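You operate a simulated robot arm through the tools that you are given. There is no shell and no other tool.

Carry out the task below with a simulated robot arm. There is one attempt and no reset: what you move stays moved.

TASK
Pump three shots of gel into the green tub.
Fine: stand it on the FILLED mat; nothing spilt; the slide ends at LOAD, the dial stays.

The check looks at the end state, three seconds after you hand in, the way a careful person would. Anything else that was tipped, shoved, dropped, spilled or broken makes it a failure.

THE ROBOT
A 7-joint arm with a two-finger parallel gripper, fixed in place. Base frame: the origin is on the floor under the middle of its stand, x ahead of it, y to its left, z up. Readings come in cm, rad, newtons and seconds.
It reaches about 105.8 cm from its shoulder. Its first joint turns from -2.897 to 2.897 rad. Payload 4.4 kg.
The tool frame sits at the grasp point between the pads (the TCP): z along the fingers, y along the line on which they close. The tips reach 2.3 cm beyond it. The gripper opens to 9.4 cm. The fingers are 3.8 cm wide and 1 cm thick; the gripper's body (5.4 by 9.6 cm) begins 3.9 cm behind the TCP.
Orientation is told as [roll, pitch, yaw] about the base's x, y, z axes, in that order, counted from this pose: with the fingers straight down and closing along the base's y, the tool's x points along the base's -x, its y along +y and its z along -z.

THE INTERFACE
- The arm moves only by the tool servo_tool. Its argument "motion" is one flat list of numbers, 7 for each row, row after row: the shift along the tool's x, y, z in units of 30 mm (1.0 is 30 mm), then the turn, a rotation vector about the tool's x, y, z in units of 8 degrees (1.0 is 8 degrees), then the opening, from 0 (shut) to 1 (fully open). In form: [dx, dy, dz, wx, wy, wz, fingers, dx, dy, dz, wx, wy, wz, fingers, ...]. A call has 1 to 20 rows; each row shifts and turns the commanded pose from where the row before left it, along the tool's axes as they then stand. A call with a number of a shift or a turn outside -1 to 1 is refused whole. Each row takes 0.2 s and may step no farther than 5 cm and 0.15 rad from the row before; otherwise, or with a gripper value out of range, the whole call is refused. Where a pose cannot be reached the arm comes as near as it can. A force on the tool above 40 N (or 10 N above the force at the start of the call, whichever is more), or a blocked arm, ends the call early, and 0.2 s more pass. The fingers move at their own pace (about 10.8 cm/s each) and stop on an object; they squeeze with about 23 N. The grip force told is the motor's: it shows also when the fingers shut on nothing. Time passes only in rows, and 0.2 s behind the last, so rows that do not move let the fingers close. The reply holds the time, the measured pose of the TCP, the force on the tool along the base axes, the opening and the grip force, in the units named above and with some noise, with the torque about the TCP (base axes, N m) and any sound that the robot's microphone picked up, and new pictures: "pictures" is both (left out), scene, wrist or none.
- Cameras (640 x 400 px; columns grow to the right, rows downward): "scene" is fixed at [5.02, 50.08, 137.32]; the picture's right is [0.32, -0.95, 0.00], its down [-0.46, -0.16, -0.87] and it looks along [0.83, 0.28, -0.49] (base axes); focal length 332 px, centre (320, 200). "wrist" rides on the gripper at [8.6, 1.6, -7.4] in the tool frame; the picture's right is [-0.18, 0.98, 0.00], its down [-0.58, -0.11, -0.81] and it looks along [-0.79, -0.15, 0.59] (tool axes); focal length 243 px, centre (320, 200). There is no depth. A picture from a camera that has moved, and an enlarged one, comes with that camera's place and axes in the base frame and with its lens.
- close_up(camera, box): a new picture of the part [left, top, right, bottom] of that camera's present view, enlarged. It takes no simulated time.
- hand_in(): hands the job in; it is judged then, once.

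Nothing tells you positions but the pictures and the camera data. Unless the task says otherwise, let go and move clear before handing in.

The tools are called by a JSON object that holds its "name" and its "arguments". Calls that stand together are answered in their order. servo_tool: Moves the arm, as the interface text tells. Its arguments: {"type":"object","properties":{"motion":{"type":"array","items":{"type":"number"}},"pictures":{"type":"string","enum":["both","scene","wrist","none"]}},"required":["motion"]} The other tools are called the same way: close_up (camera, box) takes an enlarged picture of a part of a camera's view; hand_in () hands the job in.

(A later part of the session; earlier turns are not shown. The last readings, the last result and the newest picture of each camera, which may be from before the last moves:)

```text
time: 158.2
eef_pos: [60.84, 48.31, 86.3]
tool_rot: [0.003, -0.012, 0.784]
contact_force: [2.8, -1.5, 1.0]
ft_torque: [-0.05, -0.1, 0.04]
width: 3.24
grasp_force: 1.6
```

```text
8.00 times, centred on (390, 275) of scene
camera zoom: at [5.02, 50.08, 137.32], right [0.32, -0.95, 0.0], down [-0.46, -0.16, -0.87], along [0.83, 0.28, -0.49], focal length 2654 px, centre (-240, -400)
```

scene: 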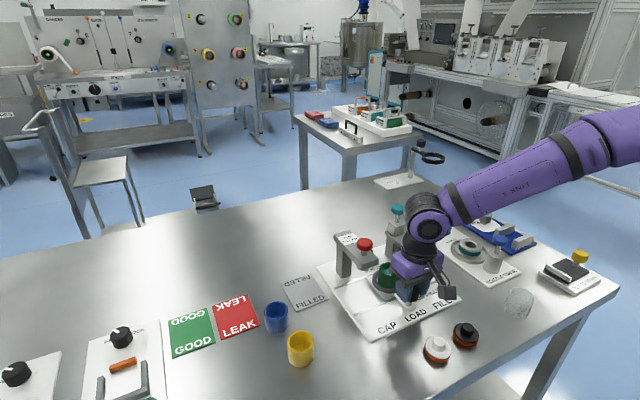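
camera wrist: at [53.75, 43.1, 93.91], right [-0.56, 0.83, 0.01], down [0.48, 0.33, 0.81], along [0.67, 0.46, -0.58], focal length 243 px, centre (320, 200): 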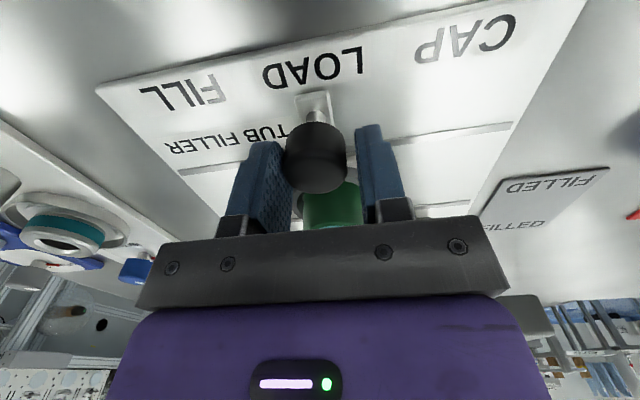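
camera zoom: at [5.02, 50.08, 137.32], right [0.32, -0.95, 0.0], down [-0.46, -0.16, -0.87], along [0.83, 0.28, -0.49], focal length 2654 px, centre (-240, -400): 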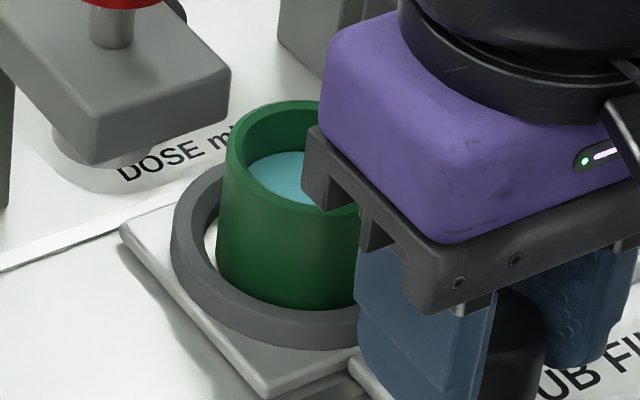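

Slide is back at its original LOAD position. I release, rise, and turn back to the yaw that fits the tub at LOAD.

{"name": "servo_tool", "arguments": {"motion": [0, 0, 0, 0, 0, 0, 0.45, 0, 0, 0, 0, 0, 0, 0.6, 0, 0, 0, 0, 0, 0, 0.72, 0, 0, -0.4, 0, 0, 0, 0.72, 0, 0, -0.8, 0, 0, 0, 0.72, 0, 0, -0.9, 0, 0, 0, 0.72, 0, 0, -0.9, 0, 0, 0, 0.72, 0, 0, -0.9, 0, 0, 0, 0.72, 0, 0, -0.9, 0, 0, 0, 0.72, 0, 0, -0.9, 0, 0, 0, 0.72, 0, 0, -0.3, 0, 0, 0, 0.72], "pictures": "scene"}}

{"name": "close_up", "arguments": {"camera": "scene", "box": [330, 220, 450, 320]}}

{"name": "close_up", "arguments": {"camera": "scene", "box": [360, 250, 420, 300]}}

```text
time: 160.6
eef_pos: [60.78, 48.22, 104.59]
tool_rot: [0.003, -0.011, 0.783]
contact_force: [0.0, -0.7, -0.7]
ft_torque: [0.0, 0.01, -0.02]
width: 6.78
grasp_force: 0.0
```

scene: 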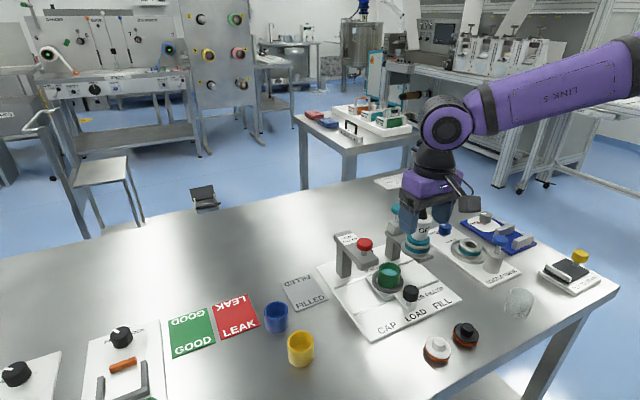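

```text
4.00 times, centred on (390, 270) of scene
camera zoom: at [5.02, 50.08, 137.32], right [0.32, -0.95, 0.0], down [-0.46, -0.16, -0.87], along [0.83, 0.28, -0.49], focal length 1327 px, centre (40, -80)
```

zoom: 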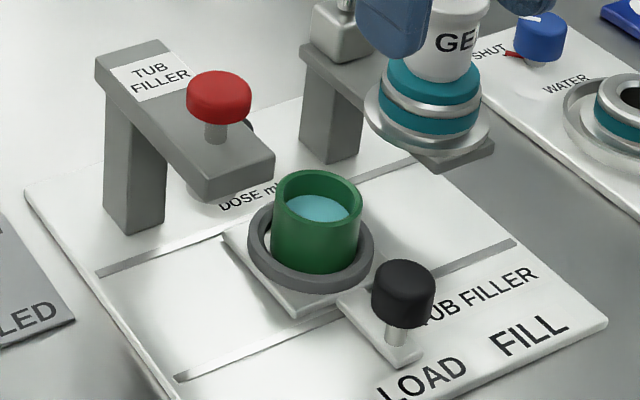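

```text
8.00 times, centred on (390, 275) of scene
camera zoom: at [5.02, 50.08, 137.32], right [0.32, -0.95, 0.0], down [-0.46, -0.16, -0.87], along [0.83, 0.28, -0.49], focal length 2654 px, centre (-240, -400)
```

zoom: 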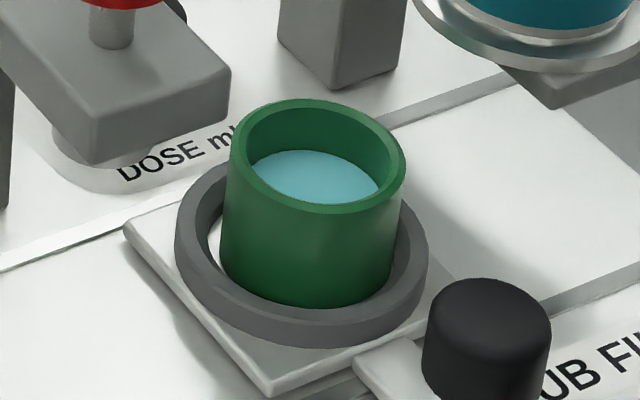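

{"name": "servo_tool", "arguments": {"motion": [0, 0, 0, 0, 0, 1, 0.72, 0, 0, 0, 0, 0, 1, 0.72, 0, 0, 0, 0, 0, 1, 0.72, 0, 0, 0, 0, 0, 1, 0.72, 0, 0, 0, 0, 0, 1, 0.72, 0, 0, 0, 0, 0, 1, 0.72, 0, 0, 0, 0, 0, 1, 0.72, 0, 0, 0, 0, 0, 1, 0.72, 0, 0, 0, 0, 0, 1, 0.72, 0, 0, 0, 0, 0, 1, 0.72, 0, 0, 0, 0, 0, 1, 0.72, 0, 0, 0, 0, 0, 1, 0.72, 0, 0, 0, 0, 0, 1, 0.72, 0, 0, 0, 0, 0, 1, 0.72, 0, 0, 0, 0, 0, 1, 0.72, 0, 0, 0, 0, 0, 1, 0.72, 0, 0, 0, 0, 0, 1, 0.72, 0, 0, 0, 0, 0, 1, 0.72], "pictures": "none"}}

{"name": "servo_tool", "arguments": {"motion": [0, 0, 0, 0, 0, 1, 0.72, 0, 0, 0, 0, 0, 1, 0.72, 0, 0, 0, 0, 0, 1, 0.72, 0, 0, 0, 0, 0, 1, 0.72, 0, 0, 0, 0, 0, 1, 0.72, 0, 0, 0, 0, 0, 1, 0.72, 0, 0, 0, 0, 0, 1, 0.72, 0, 0, 0, 0, 0, 1, 0.72, 0, 0, 0, 0, 0, 1, 0.72, 0, 0, 0, 0, 0, 1, 0.72, 0, 0, 0, 0, 0, 1, 0.72, 0, 0, 0, 0, 0, 1, 0.72, 0, 0, 0, 0, 0, 1, 0.72, 0, 0, 0, 0, 0, 1, 0.72, 0, 0, 0, 0, 0, 1, 0.72, 0, 0, 0, 0, 0, 0.5, 0.72], "pictures": "none"}}

```text
time: 164.4
eef_pos: [60.61, 48.06, 104.48]
tool_rot: [0.003, 0.011, -1.731]
contact_force: [-0.5, 0.3, 0.2]
ft_torque: [0.01, 0.01, -0.01]
width: 6.77
grasp_force: 0.1
```

```text
time: 167.8
eef_pos: [60.64, 48.13, 104.53]
tool_rot: [-0.01, -0.004, 2.388]
contact_force: [0.5, -1.2, -0.6]
ft_torque: [-0.02, 0.0, 0.03]
width: 6.76
grasp_force: 0.0
```

{"name": "servo_tool", "arguments": {"motion": [0.063, -0.868, 0, 0, 0, 0, 0.72, 0.063, -0.868, 0, 0, 0, 0, 0.72, 0.063, -0.868, 0, 0, 0, 0, 0.72, 0, 0, 0, 0, 0, 0.9, 0.72, 0, 0, 0, 0, 0, 0.9, 0.72, 0, 0, 0, 0, 0, 0.89, 0.72, 0, 0, 0, 0, 0, 0, 0.72]}}

{"name": "close_up", "arguments": {"camera": "wrist", "box": [220, 0, 420, 120]}}

```text
time: 169.4
eef_pos: [66.48, 53.32, 104.64]
tool_rot: [-0.008, -0.007, 2.013]
contact_force: [0.7, 0.6, 0.5]
ft_torque: [0.02, 0.03, 0.02]
width: 6.8
grasp_force: 0.1
camera wrist: at [68.73, 44.72, 111.91], right [-0.97, -0.25, -0.01], down [-0.15, 0.56, 0.81], along [-0.2, 0.79, -0.58], focal length 243 px, centre (320, 200)
```

scene: 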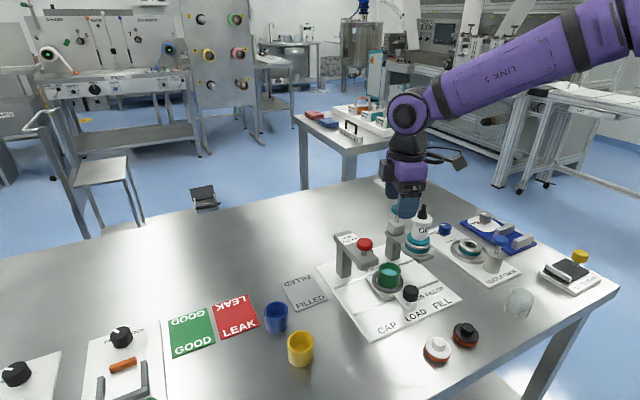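
wrist: 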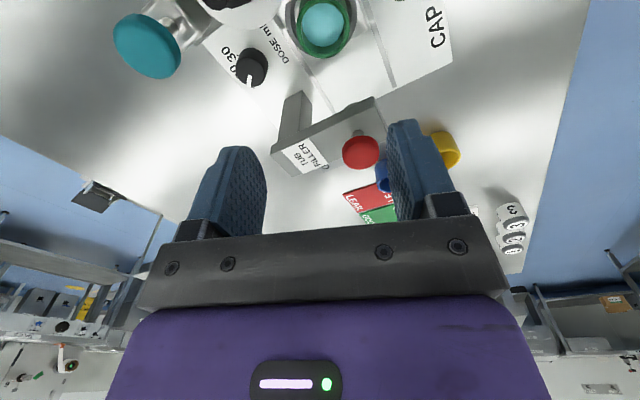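

```text
3.20 times, centred on (320, 60) of wrist
camera zoom: at [68.73, 44.72, 111.91], right [-0.97, -0.25, -0.01], down [-0.15, 0.56, 0.81], along [-0.2, 0.79, -0.58], focal length 776 px, centre (320, 648)
```

zoom: 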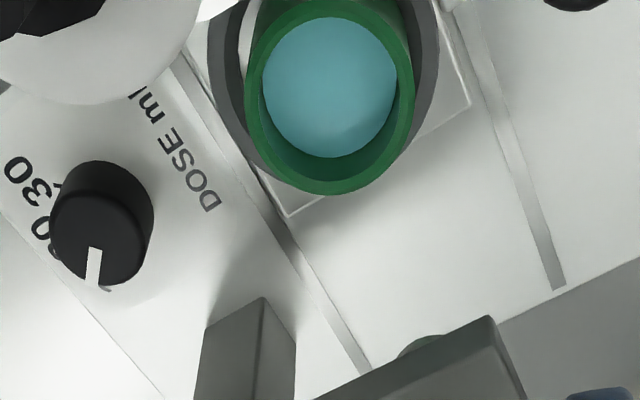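

{"name": "servo_tool", "arguments": {"motion": [0, 0, 0.5, 0, 0, 0, 0.72, 0, 0, 0.9, 0, 0, 0, 0.72, 0, 0, 0.9, 0, 0, 0, 0.72, 0, 0, 0.9, 0, 0, 0, 0.72, 0, 0, 0.8, 0, 0, 0, 0.72, 0, 0, 0.5, 0, 0, 0, 0.72, 0, 0, 0.2, 0, 0, 0, 0.72, 0, 0, 0, 0, 0, 0, 0.72]}}

{"name": "close_up", "arguments": {"camera": "wrist", "box": [200, 20, 440, 240]}}

{"name": "close_up", "arguments": {"camera": "scene", "box": [340, 210, 440, 310]}}

```text
time: 171.2
eef_pos: [66.45, 53.49, 90.52]
tool_rot: [-0.009, -0.007, 2.015]
contact_force: [-0.2, 0.4, -0.5]
ft_torque: [0.0, -0.02, 0.01]
width: 6.77
grasp_force: 0.1
camera wrist: at [68.73, 44.81, 97.89], right [-0.97, -0.26, -0.01], down [-0.16, 0.56, 0.81], along [-0.2, 0.79, -0.58], focal length 243 px, centre (320, 200)
```

scene: 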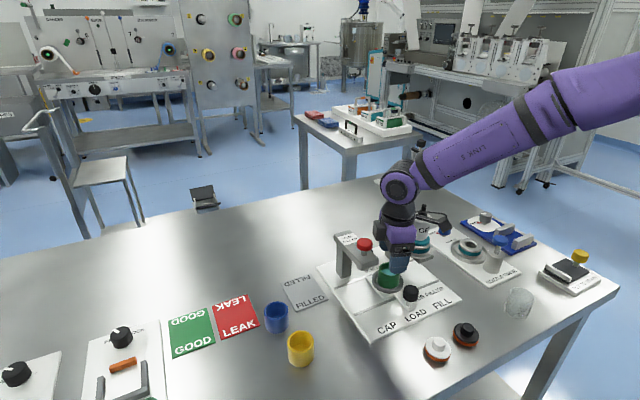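
wrist: 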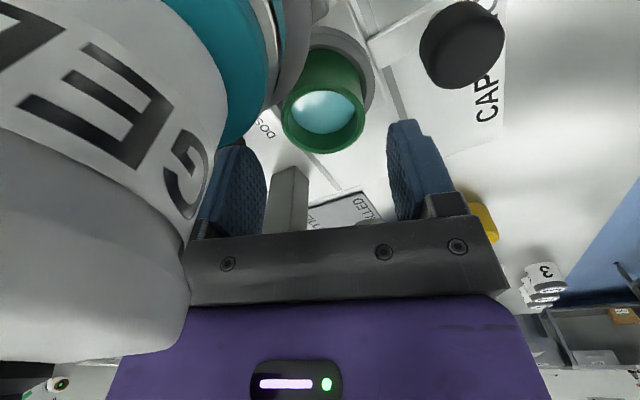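

```text
1.82 times, centred on (320, 130) of wrist
camera zoom: at [68.73, 44.81, 97.89], right [-0.97, -0.26, -0.01], down [-0.16, 0.56, 0.81], along [-0.2, 0.79, -0.58], focal length 441 px, centre (320, 327)
```

zoom: 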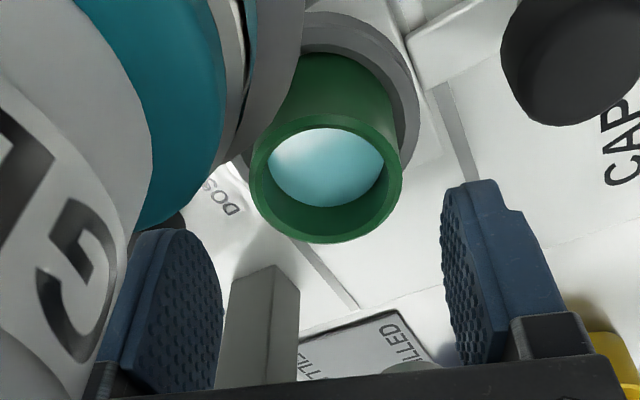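

```text
4.00 times, centred on (390, 260) of scene
camera zoom: at [5.02, 50.08, 137.32], right [0.32, -0.95, 0.0], down [-0.46, -0.16, -0.87], along [0.83, 0.28, -0.49], focal length 1327 px, centre (40, -40)
```

zoom: 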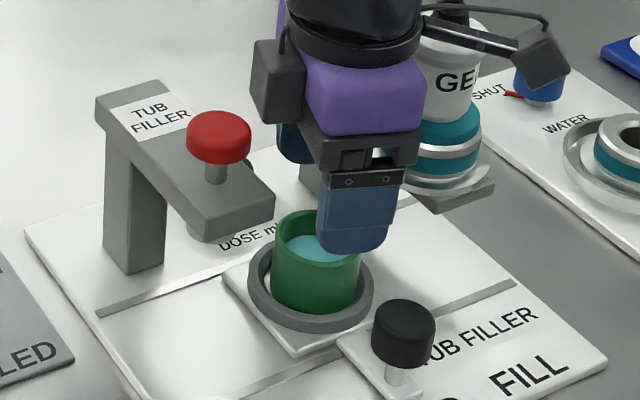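

{"name": "servo_tool", "arguments": {"motion": [0, 0.05, 0.4, 0, 0, 0, 0.72, 0, 0, 0.4, 0, 0, 0, 0.72, 0, 0, 0.3, 0, 0, 0, 0.72, 0, 0, 0.2, 0, 0, 0, 0.72, 0, 0, 0, 0, 0, 0, 0.72]}}

{"name": "close_up", "arguments": {"camera": "wrist", "box": [200, 60, 440, 240]}}

{"name": "close_up", "arguments": {"camera": "scene", "box": [360, 240, 420, 300]}}

```text
time: 172.4
eef_pos: [66.33, 53.56, 86.66]
tool_rot: [-0.009, -0.005, 2.015]
contact_force: [0.5, -0.2, -0.9]
ft_torque: [0.0, 0.0, 0.0]
width: 6.76
grasp_force: 0.1
camera wrist: at [68.61, 44.89, 94.02], right [-0.97, -0.26, -0.01], down [-0.16, 0.56, 0.81], along [-0.2, 0.79, -0.58], focal length 243 px, centre (320, 200)
```

scene: 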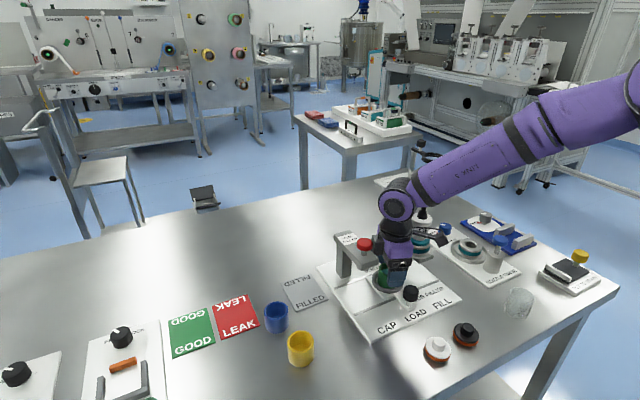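
wrist: 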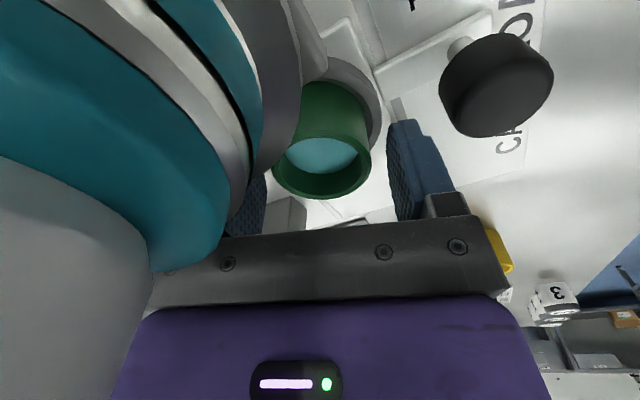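

```text
2.22 times, centred on (320, 150) of wrist
camera zoom: at [68.61, 44.89, 94.02], right [-0.97, -0.26, -0.01], down [-0.16, 0.56, 0.81], along [-0.2, 0.79, -0.58], focal length 539 px, centre (320, 311)
```

zoom: 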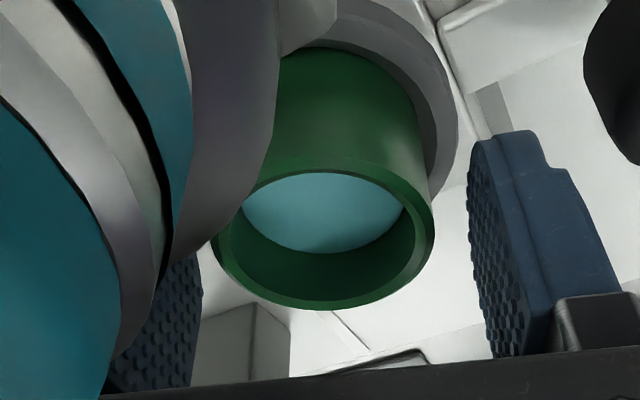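

```text
6.67 times, centred on (390, 270) of scene
camera zoom: at [5.02, 50.08, 137.32], right [0.32, -0.95, 0.0], down [-0.46, -0.16, -0.87], along [0.83, 0.28, -0.49], focal length 2212 px, centre (-147, -267)
```

zoom: 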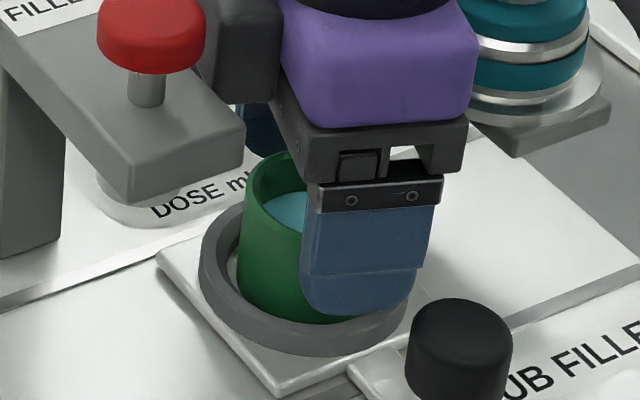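

{"name": "servo_tool", "arguments": {"motion": [0, 0, 0.18, 0, 0, 0, 0.72, 0, 0, 0.14, 0, 0, 0, 0.72, 0, 0, 0.08, 0, 0, 0, 0.72, 0, 0, 0, 0, 0, 0, 0.72], "pictures": "wrist"}}

{"name": "close_up", "arguments": {"camera": "wrist", "box": [200, 60, 440, 240]}}

{"name": "close_up", "arguments": {"camera": "scene", "box": [360, 240, 420, 300]}}

```text
time: 173.4
eef_pos: [66.45, 53.65, 85.37]
tool_rot: [-0.008, -0.007, 2.014]
contact_force: [-0.6, 0.2, 0.3]
ft_torque: [-0.02, 0.01, 0.01]
width: 6.76
grasp_force: 0.0
camera wrist: at [68.65, 44.85, 92.68], right [-0.97, -0.26, -0.01], down [-0.16, 0.56, 0.81], along [-0.2, 0.79, -0.58], focal length 243 px, centre (320, 200)
```

wrist: 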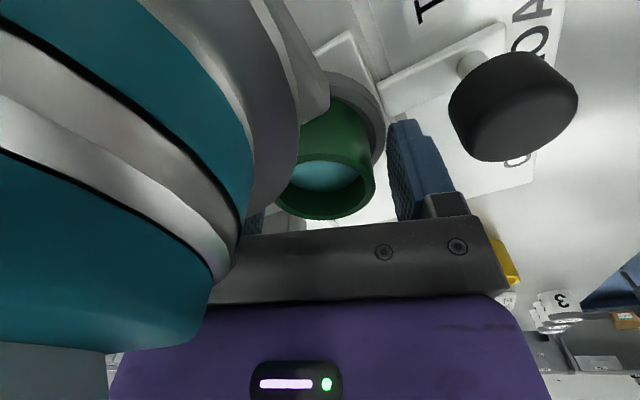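

```text
2.22 times, centred on (320, 150) of wrist
camera zoom: at [68.65, 44.85, 92.68], right [-0.97, -0.26, -0.01], down [-0.16, 0.56, 0.81], along [-0.2, 0.79, -0.58], focal length 539 px, centre (320, 311)
```

zoom: 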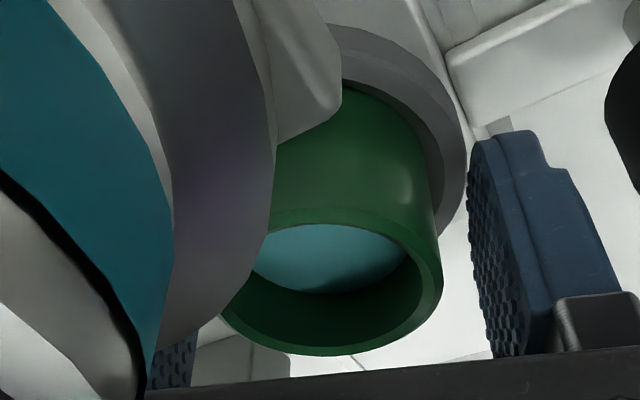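

```text
6.67 times, centred on (390, 270) of scene
camera zoom: at [5.02, 50.08, 137.32], right [0.32, -0.95, 0.0], down [-0.46, -0.16, -0.87], along [0.83, 0.28, -0.49], focal length 2212 px, centre (-147, -267)
```

zoom: 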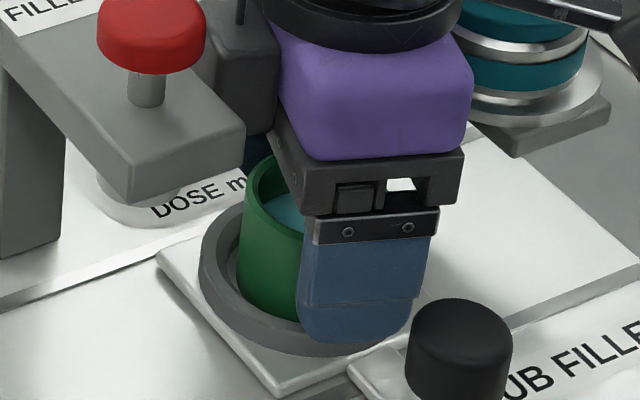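

{"name": "servo_tool", "arguments": {"motion": [0, 0.04, 0, 0, 0, 0, 0.66, 0, 0, 0, 0, 0, 0, 0.6, 0, 0, 0, 0, 0, 0, 0.56, 0, 0, 0, 0, 0, 0, 0.53, 0, 0, 0, 0, 0, 0, 0.5, 0, 0, 0, 0, 0, 0, 0.42, 0, 0, 0, 0, 0, 0, 0.35, 0, 0, 0, 0, 0, 0, 0.35], "pictures": "wrist"}}

{"name": "close_up", "arguments": {"camera": "scene", "box": [360, 240, 420, 300]}}

```text
time: 175.2
eef_pos: [66.32, 53.56, 85.45]
tool_rot: [-0.01, -0.007, 2.014]
contact_force: [0.0, 0.4, 1.1]
ft_torque: [0.02, 0.03, 0.01]
width: 4.87
grasp_force: 23.5
camera wrist: at [68.52, 44.81, 92.67], right [-0.97, -0.26, -0.01], down [-0.16, 0.56, 0.81], along [-0.2, 0.79, -0.58], focal length 243 px, centre (320, 200)
```

wrist: 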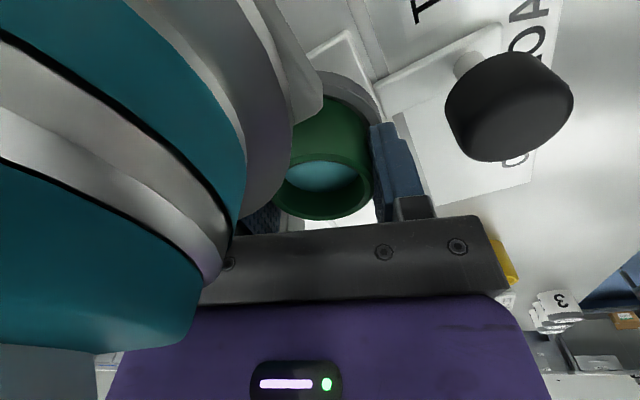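

```text
6.67 times, centred on (390, 270) of scene
camera zoom: at [5.02, 50.08, 137.32], right [0.32, -0.95, 0.0], down [-0.46, -0.16, -0.87], along [0.83, 0.28, -0.49], focal length 2212 px, centre (-147, -267)
```

zoom: 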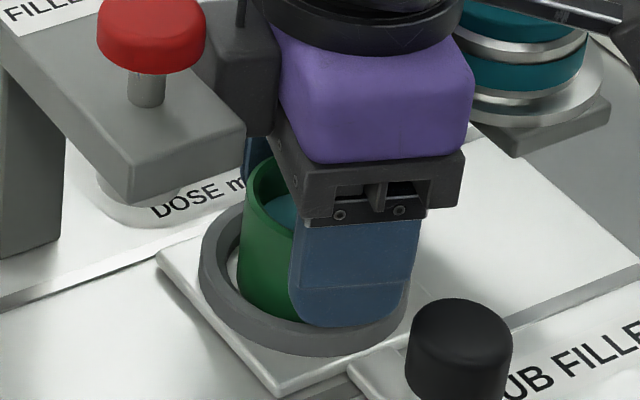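

The tub is gripped firmly (4.87 cm, 23.5 N). I lift very gently, straight up.

{"name": "servo_tool", "arguments": {"motion": [0, 0, -0.03, 0, 0, 0, 0.35, 0, 0, -0.06, 0, 0, 0, 0.35, 0, 0, -0.1, 0, 0, 0, 0.35, 0, 0, -0.15, 0, 0, 0, 0.35, 0, 0, -0.15, 0, 0, 0, 0.35, 0, 0, -0.1, 0, 0, 0, 0.35, 0, 0, -0.05, 0, 0, 0, 0.35, 0, 0, 0, 0, 0, 0, 0.35], "pictures": "both"}}

{"name": "close_up", "arguments": {"camera": "scene", "box": [360, 240, 420, 300]}}

{"name": "close_up", "arguments": {"camera": "wrist", "box": [200, 60, 440, 240]}}

```text
time: 177.0
eef_pos: [66.44, 53.55, 87.51]
tool_rot: [-0.008, -0.007, 2.015]
contact_force: [-0.6, 0.5, -0.3]
ft_torque: [0.03, -0.02, -0.02]
width: 4.86
grasp_force: 22.6
camera wrist: at [68.66, 44.92, 94.73], right [-0.97, -0.26, -0.01], down [-0.16, 0.56, 0.81], along [-0.2, 0.79, -0.58], focal length 243 px, centre (320, 200)
```

scene: 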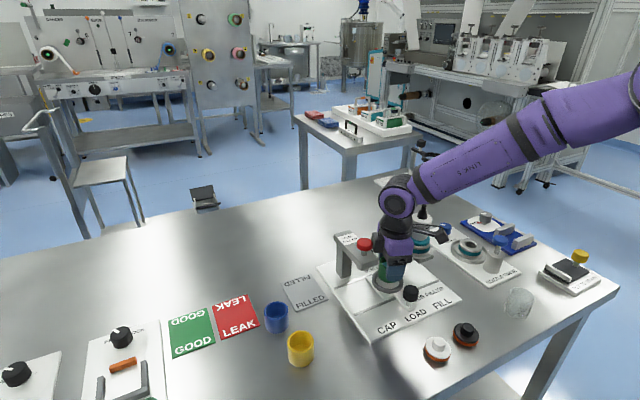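
wrist: 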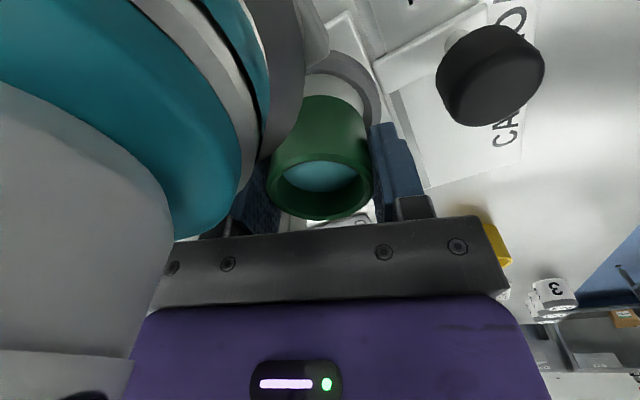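

```text
6.67 times, centred on (390, 270) of scene
camera zoom: at [5.02, 50.08, 137.32], right [0.32, -0.95, 0.0], down [-0.46, -0.16, -0.87], along [0.83, 0.28, -0.49], focal length 2212 px, centre (-147, -267)
```

zoom: 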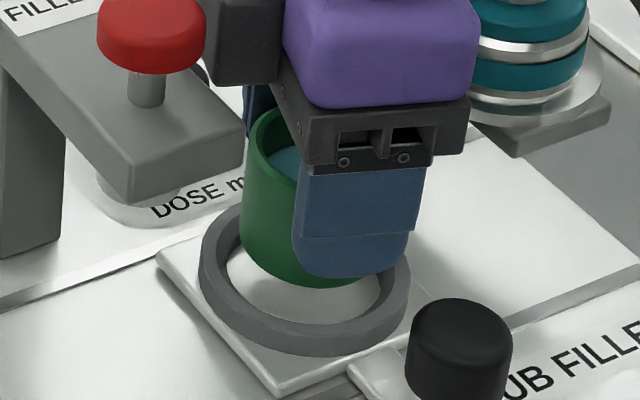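

```text
2.22 times, centred on (320, 150) of wrist
camera zoom: at [68.66, 44.92, 94.73], right [-0.97, -0.26, -0.01], down [-0.16, 0.56, 0.81], along [-0.2, 0.79, -0.58], focal length 539 px, centre (320, 311)
```

zoom: 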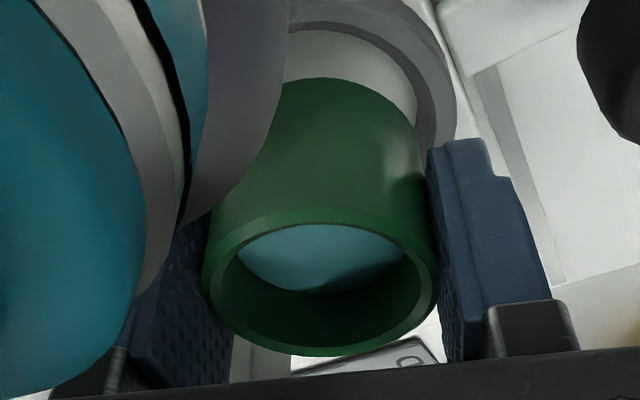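

Tub is out of the ring, upright, gel calm. I keep lifting smoothly to travel height.

{"name": "servo_tool", "arguments": {"motion": [0, 0, -0.1, 0, 0, 0, 0.35, 0, 0, -0.2, 0, 0, 0, 0.35, 0, 0, -0.3, 0, 0, 0, 0.35, 0, 0, -0.3, 0, 0, 0, 0.35, 0, 0, -0.3, 0, 0, 0, 0.35, 0, 0, -0.3, 0, 0, 0, 0.35, 0, 0, -0.3, 0, 0, 0, 0.35, 0, 0, -0.3, 0, 0, 0, 0.35, 0, 0, -0.3, 0, 0, 0, 0.35, 0, 0, -0.3, 0, 0, 0, 0.35, 0, 0, -0.3, 0, 0, 0, 0.35, 0, 0, -0.3, 0, 0, 0, 0.35, 0, 0, -0.3, 0, 0, 0, 0.35, 0, 0, -0.3, 0, 0, 0, 0.35, 0, 0, -0.3, 0, 0, 0, 0.35, 0, 0, -0.3, 0, 0, 0, 0.35, 0, 0, -0.3, 0, 0, 0, 0.35, 0, 0, -0.3, 0, 0, 0, 0.35, 0, 0, -0.2, 0, 0, 0, 0.35, 0, 0, -0.1, 0, 0, 0, 0.35], "pictures": "both"}}

{"name": "close_up", "arguments": {"camera": "scene", "box": [350, 180, 450, 300]}}

{"name": "close_up", "arguments": {"camera": "scene", "box": [360, 250, 420, 300]}}

```text
time: 181.2
eef_pos: [66.35, 53.26, 103.5]
tool_rot: [-0.009, -0.009, 2.016]
contact_force: [-0.5, 1.0, -0.2]
ft_torque: [0.01, 0.0, 0.02]
width: 4.87
grasp_force: 23.3
camera wrist: at [68.61, 44.66, 110.83], right [-0.97, -0.26, -0.01], down [-0.16, 0.56, 0.81], along [-0.2, 0.79, -0.58], focal length 243 px, centre (320, 200)
```

scene: 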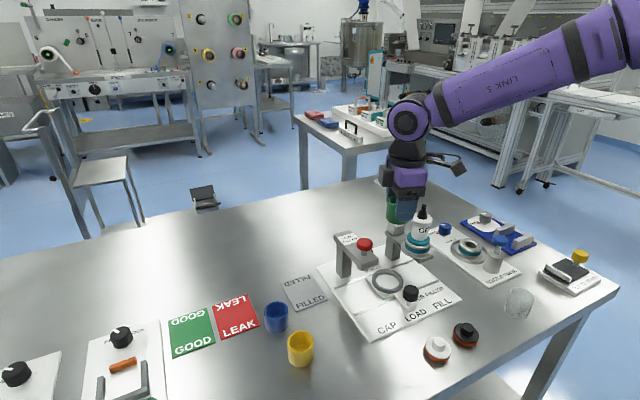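
wrist: 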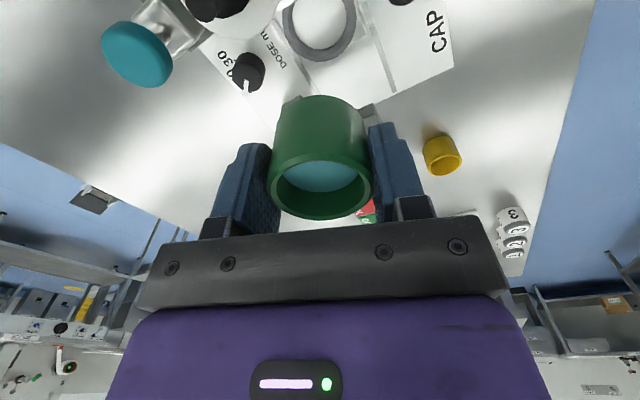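

```text
3.33 times, centred on (400, 240) of scene
camera zoom: at [5.02, 50.08, 137.32], right [0.32, -0.95, 0.0], down [-0.46, -0.16, -0.87], along [0.83, 0.28, -0.49], focal length 1106 px, centre (53, 67)
```

zoom: 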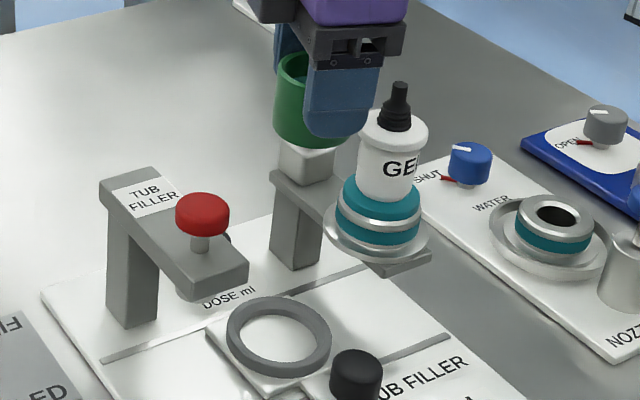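

```text
8.00 times, centred on (390, 275) of scene
camera zoom: at [5.02, 50.08, 137.32], right [0.32, -0.95, 0.0], down [-0.46, -0.16, -0.87], along [0.83, 0.28, -0.49], focal length 2654 px, centre (-240, -400)
```

zoom: 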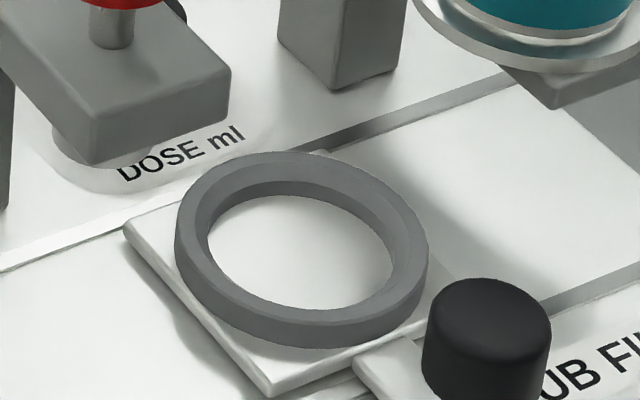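

{"name": "servo_tool", "arguments": {"motion": [0, 0, 0, 0, 0, -0.2, 0.35, 0, 0, 0, 0, 0, -0.4, 0.35, 0, 0, 0, 0, 0, -0.6, 0.35, 0, 0, 0, 0, 0, -0.65, 0.35, 0, 0, 0, 0, 0, -0.65, 0.35, 0, 0, 0, 0, 0, -0.65, 0.35, 0, 0, 0, 0, 0, -0.65, 0.35, 0, 0, 0, 0, 0, -0.65, 0.35, 0, 0, 0, 0, 0, -0.65, 0.35, 0, 0, 0, 0, 0, -0.65, 0.35, 0, 0, 0, 0, 0, -0.65, 0.35, 0, 0, 0, 0, 0, -0.65, 0.35, 0, 0, 0, 0, 0, -0.65, 0.35, 0, 0, 0, 0, 0, -0.65, 0.35, 0, 0, 0, 0, 0, -0.65, 0.35, 0, 0, 0, 0, 0, -0.65, 0.35, 0, 0, 0, 0, 0, -0.65, 0.35, 0, 0, 0, 0, 0, -0.6, 0.35, 0, 0, 0, 0, 0, -0.4, 0.35, 0, 0, 0, 0, 0, -0.2, 0.35], "pictures": "both"}}

```text
time: 185.4
eef_pos: [66.24, 53.22, 103.48]
tool_rot: [-0.007, 0.008, -2.662]
contact_force: [0.1, 0.2, -1.1]
ft_torque: [0.01, 0.03, -0.02]
width: 4.86
grasp_force: 22.9
camera wrist: at [74.73, 55.74, 110.96], right [0.29, -0.96, -0.01], down [-0.57, -0.18, 0.8], along [-0.77, -0.23, -0.6], focal length 243 px, centre (320, 200)
```

scene: 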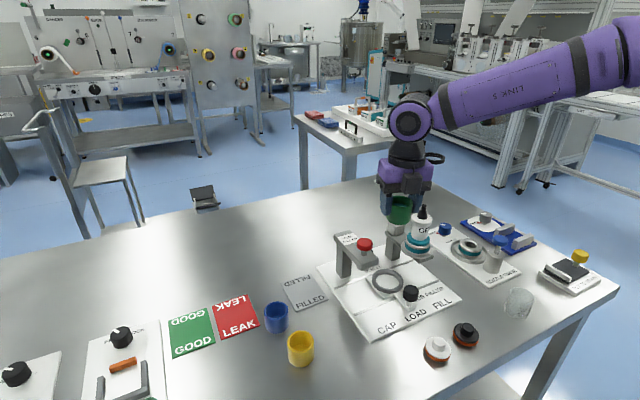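
wrist: 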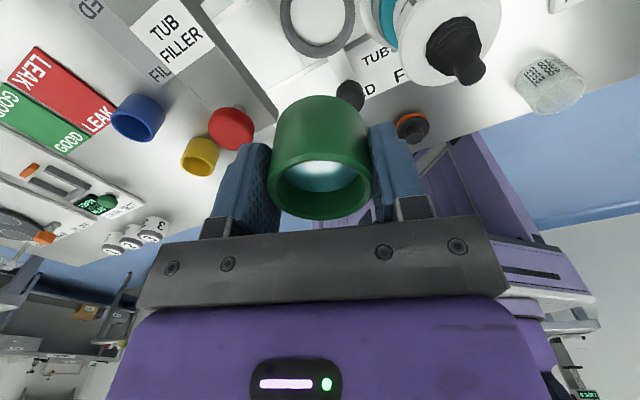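

Yaw ≈ −152° puts the camera clear of the capper on the way. Now I carry the tub smoothly to above the FILLED mat (centre ≈ (59.4, 72.2)).

{"name": "servo_tool", "arguments": {"motion": [0.0135, -0.1, 0, 0, 0, 0, 0.35, 0.027, -0.2, 0, 0, 0, 0, 0.35, 0.04, -0.3, 0, 0, 0, 0, 0.35, 0.0565, -0.42, 0, 0, 0, 0, 0.35, 0.0565, -0.42, 0, 0, 0, 0, 0.35, 0.0565, -0.42, 0, 0, 0, 0, 0.35, 0.0565, -0.42, 0, 0, 0, 0, 0.35, 0.0565, -0.42, 0, 0, 0, 0, 0.35, 0.0565, -0.42, 0, 0, 0, 0, 0.35, 0.0565, -0.42, 0, 0, 0, 0, 0.35, 0.0565, -0.42, 0, 0, 0, 0, 0.35, 0.0565, -0.42, 0, 0, 0, 0, 0.35, 0.0565, -0.42, 0, 0, 0, 0, 0.35, 0.0565, -0.42, 0, 0, 0, 0, 0.35, 0.0565, -0.42, 0, 0, 0, 0, 0.35, 0.0565, -0.42, 0, 0, 0, 0, 0.35, 0.04, -0.3, 0, 0, 0, 0, 0.35, 0.027, -0.2, 0, 0, 0, 0, 0.35, 0.0135, -0.1, 0, 0, 0, 0, 0.35], "pictures": "both"}}

{"name": "close_up", "arguments": {"camera": "scene", "box": [260, 190, 400, 330]}}

{"name": "close_up", "arguments": {"camera": "wrist", "box": [160, 0, 480, 240]}}

```text
time: 189.4
eef_pos: [59.63, 72.29, 103.67]
tool_rot: [-0.008, 0.011, -2.664]
contact_force: [0.4, -0.1, -1.2]
ft_torque: [-0.01, 0.01, 0.02]
width: 4.85
grasp_force: 23.1
camera wrist: at [67.97, 74.73, 111.19], right [0.29, -0.96, -0.01], down [-0.57, -0.18, 0.8], along [-0.77, -0.23, -0.6], focal length 243 px, centre (320, 200)
```

scene: 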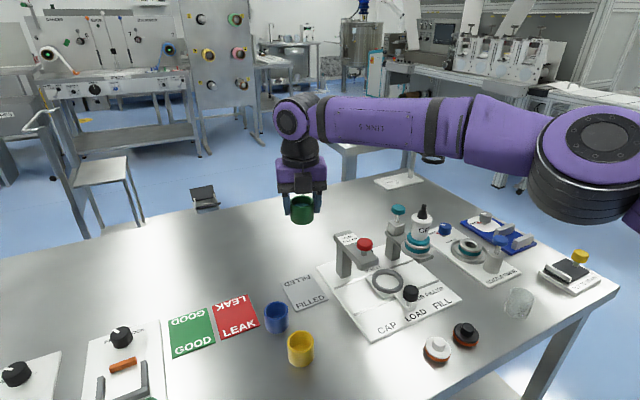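
wrist: 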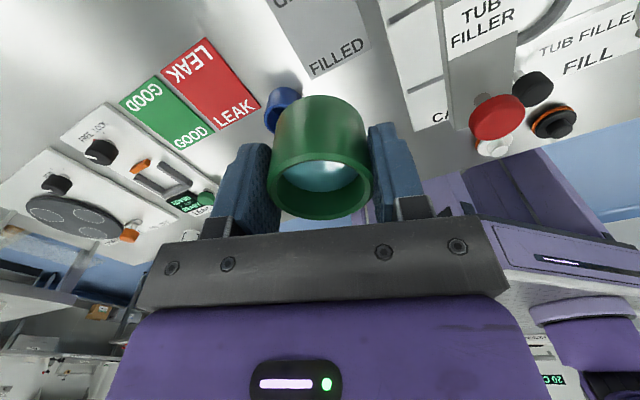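

```text
2.86 times, centred on (330, 260) of scene
camera zoom: at [5.02, 50.08, 137.32], right [0.32, -0.95, 0.0], down [-0.46, -0.16, -0.87], along [0.83, 0.28, -0.49], focal length 948 px, centre (291, 29)
```

zoom: 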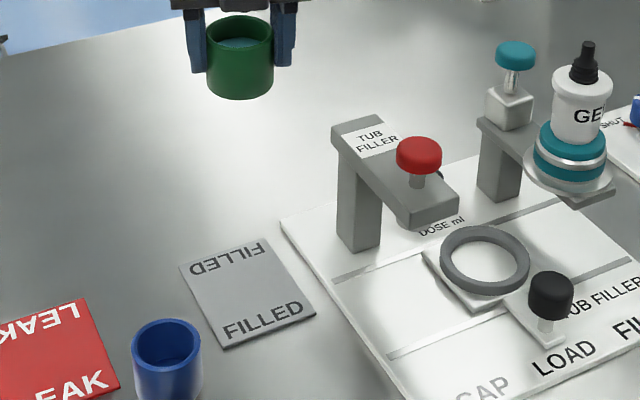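

```text
1.67 times, centred on (320, 120) of wrist
camera zoom: at [67.97, 74.73, 111.19], right [0.29, -0.96, -0.01], down [-0.57, -0.18, 0.8], along [-0.77, -0.23, -0.6], focal length 404 px, centre (320, 333)
```

zoom: 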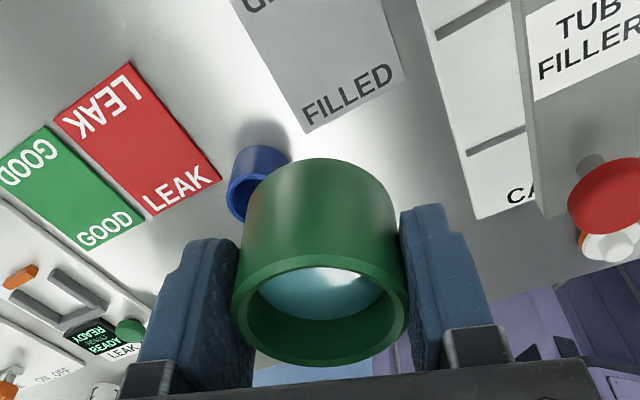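

The landing spot projects to the middle of the mat. I descend smoothly.

{"name": "servo_tool", "arguments": {"motion": [0, 0, 0.1, 0, 0, 0, 0.35, 0, 0, 0.2, 0, 0, 0, 0.35, 0, 0, 0.3, 0, 0, 0, 0.35, 0, 0, 0.38, 0, 0, 0, 0.35, 0, 0, 0.38, 0, 0, 0, 0.35, 0, 0, 0.38, 0, 0, 0, 0.35, 0, 0, 0.38, 0, 0, 0, 0.35, 0, 0, 0.38, 0, 0, 0, 0.35, 0, 0, 0.38, 0, 0, 0, 0.35, 0, 0, 0.38, 0, 0, 0, 0.35, 0, 0, 0.38, 0, 0, 0, 0.35, 0, 0, 0.38, 0, 0, 0, 0.35, 0, 0, 0.38, 0, 0, 0, 0.35, 0, 0, 0.38, 0, 0, 0, 0.35, 0, 0, 0.38, 0, 0, 0, 0.35, 0, 0, 0.38, 0, 0, 0, 0.35, 0, 0, 0.3, 0, 0, 0, 0.35, 0, 0, 0.2, 0, 0, 0, 0.35, 0, 0, 0.1, 0, 0, 0, 0.35, 0, 0, 0, 0, 0, 0, 0.35], "pictures": "both"}}

{"name": "close_up", "arguments": {"camera": "scene", "box": [260, 240, 360, 340]}}

{"name": "close_up", "arguments": {"camera": "wrist", "box": [160, 0, 480, 240]}}

```text
time: 193.6
eef_pos: [59.53, 72.47, 85.21]
tool_rot: [-0.006, 0.011, -2.665]
contact_force: [-0.3, -0.1, -1.0]
ft_torque: [0.0, -0.02, -0.01]
width: 4.83
grasp_force: 22.1
camera wrist: at [68.0, 74.87, 92.66], right [0.29, -0.96, -0.01], down [-0.57, -0.18, 0.8], along [-0.77, -0.23, -0.6], focal length 243 px, centre (320, 200)
```

scene: 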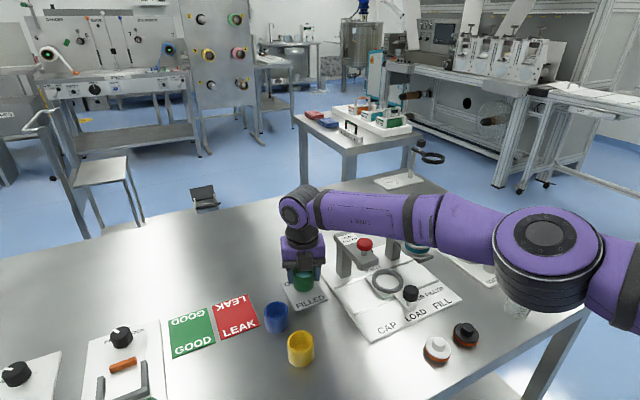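
wrist: 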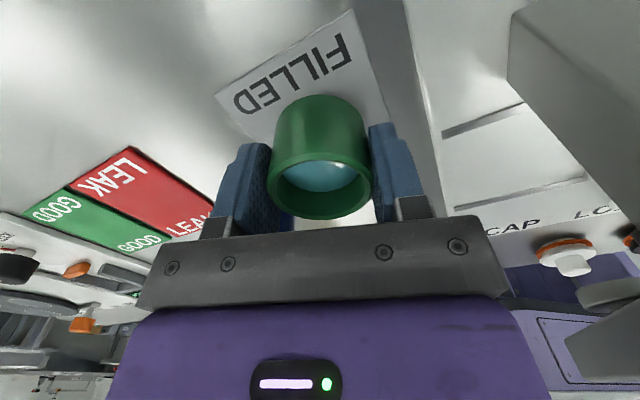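

```text
4.00 times, centred on (310, 290) of scene
camera zoom: at [5.02, 50.08, 137.32], right [0.32, -0.95, 0.0], down [-0.46, -0.16, -0.87], along [0.83, 0.28, -0.49], focal length 1327 px, centre (360, -160)
```

zoom: 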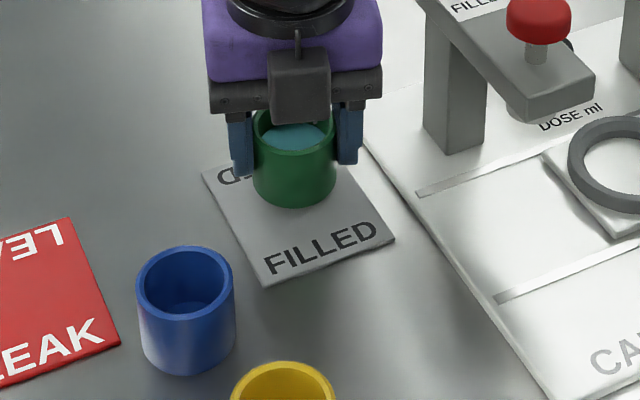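

```text
1.67 times, centred on (320, 120) of wrist
camera zoom: at [68.0, 74.87, 92.66], right [0.29, -0.96, -0.01], down [-0.57, -0.18, 0.8], along [-0.77, -0.23, -0.6], focal length 404 px, centre (320, 333)
```

zoom: 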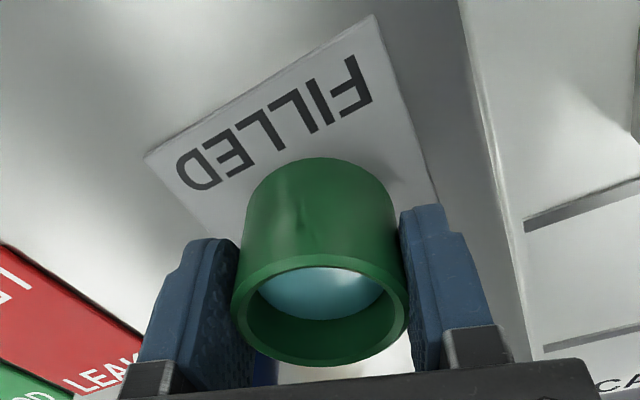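

{"name": "servo_tool", "arguments": {"motion": [0, 0, 0.1, 0, 0, 0, 0.35, 0, 0, 0.12, 0, 0, 0, 0.35, 0, 0, 0.08, 0, 0, 0, 0.35, 0, 0, 0, 0, 0, 0, 0.35], "pictures": "none"}}

{"name": "servo_tool", "arguments": {"motion": [0, 0, 0.04, 0, 0, 0, 0.35, 0, 0, 0, 0, 0, 0, 0.35], "pictures": "none"}}

{"name": "servo_tool", "arguments": {"motion": [0, 0, 0.03, 0, 0, 0, 0.35, 0, 0, 0, 0, 0, 0, 0.35], "pictures": "none"}}

```text
time: 194.6
eef_pos: [59.57, 72.49, 84.23]
tool_rot: [-0.008, 0.008, -2.664]
contact_force: [0.1, -0.3, -0.4]
ft_torque: [0.01, -0.03, -0.03]
width: 4.86
grasp_force: 22.3
```

```text
time: 195.2
eef_pos: [59.57, 72.53, 84.21]
tool_rot: [-0.006, 0.008, -2.664]
contact_force: [-1.1, -0.1, -0.8]
ft_torque: [-0.02, -0.01, 0.03]
width: 4.82
grasp_force: 22.7
```

```text
time: 195.8
eef_pos: [59.5, 72.4, 84.21]
tool_rot: [-0.007, 0.008, -2.663]
contact_force: [-0.2, -0.1, -0.1]
ft_torque: [-0.03, -0.01, -0.02]
width: 4.85
grasp_force: 22.3
```

{"name": "servo_tool", "arguments": {"motion": [0, 0, 0.03, 0, 0, 0, 0.35, 0, 0, 0, 0, 0, 0, 0.35], "pictures": "none"}}

{"name": "servo_tool", "arguments": {"motion": [0, 0, 0.03, 0, 0, 0, 0.35, 0, 0, 0, 0, 0, 0, 0.35], "pictures": "none"}}

{"name": "servo_tool", "arguments": {"motion": [0, 0, 0.03, 0, 0, 0, 0.35, 0, 0, 0, 0, 0, 0, 0.35], "pictures": "scene"}}

{"name": "close_up", "arguments": {"camera": "scene", "box": [270, 250, 350, 310]}}

```text
time: 196.4
eef_pos: [59.54, 72.59, 84.06]
tool_rot: [-0.008, 0.011, -2.664]
contact_force: [0.6, -0.5, 4.0]
ft_torque: [-0.09, 0.08, -0.01]
width: 4.8
grasp_force: 22.8
```

```text
time: 197.0
eef_pos: [59.58, 72.62, 83.98]
tool_rot: [-0.006, 0.009, -2.664]
contact_force: [4.9, -1.7, 14.7]
ft_torque: [-0.31, 0.1, 0.07]
width: 4.82
grasp_force: 22.9
```

```text
time: 197.6
eef_pos: [59.58, 72.51, 83.93]
tool_rot: [-0.007, 0.01, -2.664]
contact_force: [2.7, 3.7, 17.6]
ft_torque: [-0.13, -0.03, 0.03]
width: 4.83
grasp_force: 23.4
```

scene: 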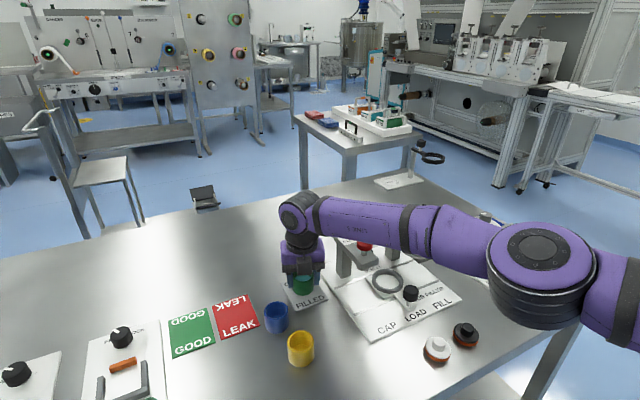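

```text
6.67 times, centred on (310, 280) of scene
camera zoom: at [5.02, 50.08, 137.32], right [0.32, -0.95, 0.0], down [-0.46, -0.16, -0.87], along [0.83, 0.28, -0.49], focal length 2212 px, centre (387, -333)
```

zoom: 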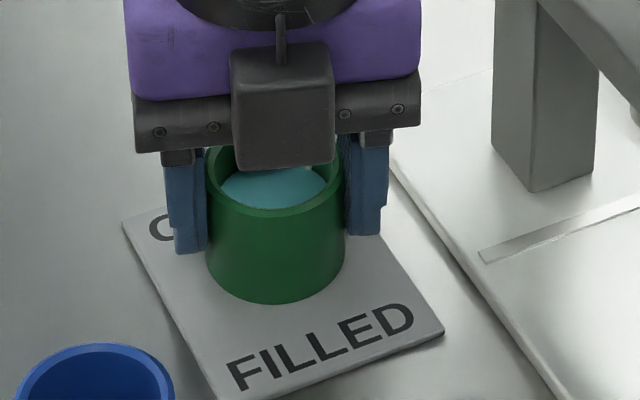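

The tub stands on the mat, fully inside its edges. I ease off, open slowly, and rise straight up.

{"name": "servo_tool", "arguments": {"motion": [0, 0, -0.03, 0, 0, 0, 0.45, 0, 0, 0, 0, 0, 0, 0.52, 0, 0, 0, 0, 0, 0, 0.56, 0, 0, 0, 0, 0, 0, 0.62, 0, 0, 0, 0, 0, 0, 0.72, 0, 0, 0, 0, 0, 0, 0.72, 0, 0, -0.15, 0, 0, 0, 0.72, 0, 0, -0.3, 0, 0, 0, 0.72, 0, 0, -0.5, 0, 0, 0, 0.72, 0, 0, -0.8, 0, 0, 0, 0.72, 0, 0, -0.9, 0, 0, 0, 0.72, 0, 0, -0.9, 0, 0, 0, 0.72, 0, 0, -0.9, 0, 0, 0, 0.72, 0, 0, -0.9, 0, 0, 0, 0.72, 0, 0, -0.9, 0, 0, 0, 0.72, 0, 0, 0, 0, 0, 0, 0.72], "pictures": "both"}}

{"name": "close_up", "arguments": {"camera": "scene", "box": [270, 250, 350, 310]}}

{"name": "close_up", "arguments": {"camera": "scene", "box": [360, 250, 420, 300]}}

{"name": "close_up", "arguments": {"camera": "scene", "box": [330, 190, 490, 340]}}

```text
time: 201.0
eef_pos: [59.33, 72.14, 102.73]
tool_rot: [-0.006, 0.009, -2.662]
contact_force: [0.1, -0.1, -0.3]
ft_torque: [0.01, 0.02, 0.01]
width: 6.77
grasp_force: 0.1
camera wrist: at [67.85, 74.62, 110.24], right [0.29, -0.96, -0.01], down [-0.57, -0.18, 0.8], along [-0.77, -0.23, -0.6], focal length 243 px, centre (320, 200)
```

scene: 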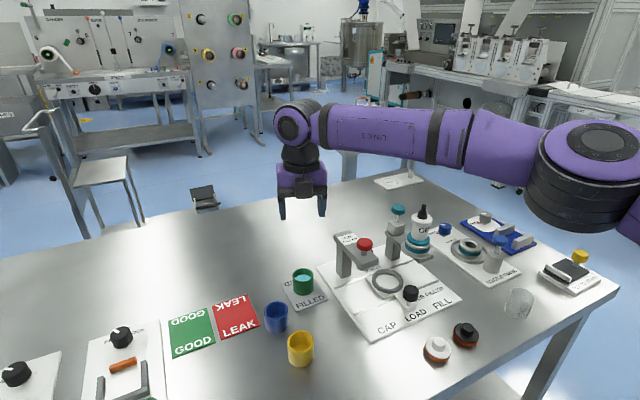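
wrist: 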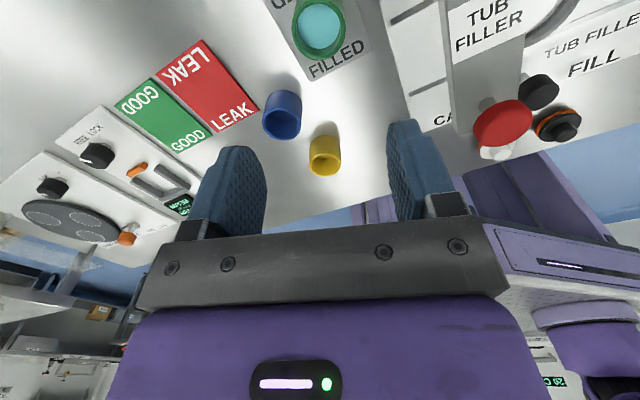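

```text
6.67 times, centred on (310, 280) of scene
camera zoom: at [5.02, 50.08, 137.32], right [0.32, -0.95, 0.0], down [-0.46, -0.16, -0.87], along [0.83, 0.28, -0.49], focal length 2212 px, centre (387, -333)
```

zoom: 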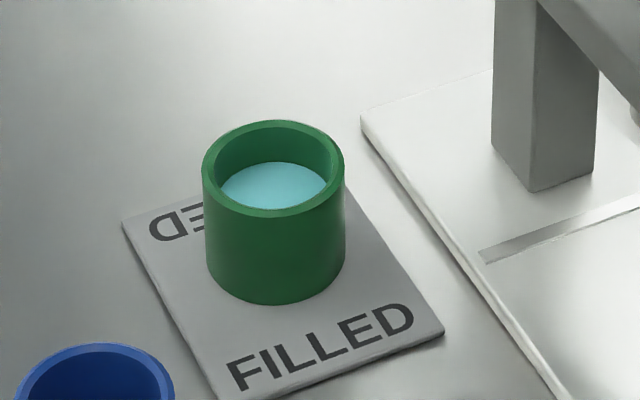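

```text
8.00 times, centred on (390, 275) of scene
camera zoom: at [5.02, 50.08, 137.32], right [0.32, -0.95, 0.0], down [-0.46, -0.16, -0.87], along [0.83, 0.28, -0.49], focal length 2654 px, centre (-240, -400)
```

zoom: 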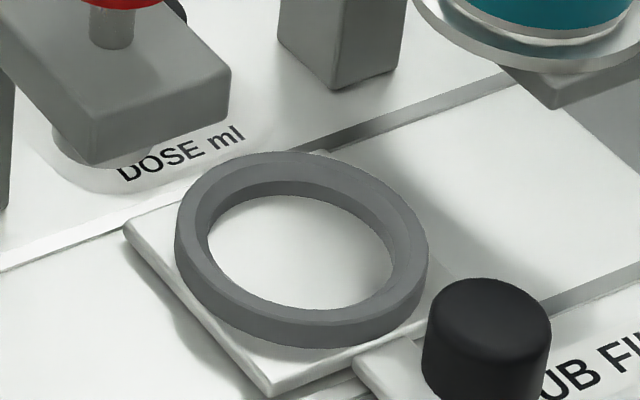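

```text
2.67 times, centred on (410, 265) of scene
camera zoom: at [5.02, 50.08, 137.32], right [0.32, -0.95, 0.0], down [-0.46, -0.16, -0.87], along [0.83, 0.28, -0.49], focal length 885 px, centre (80, 27)
```

zoom: 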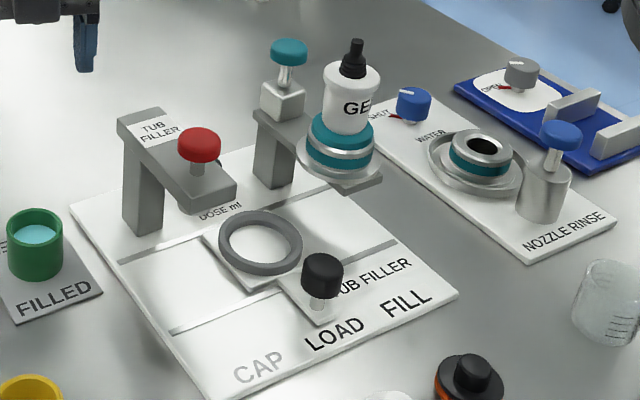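

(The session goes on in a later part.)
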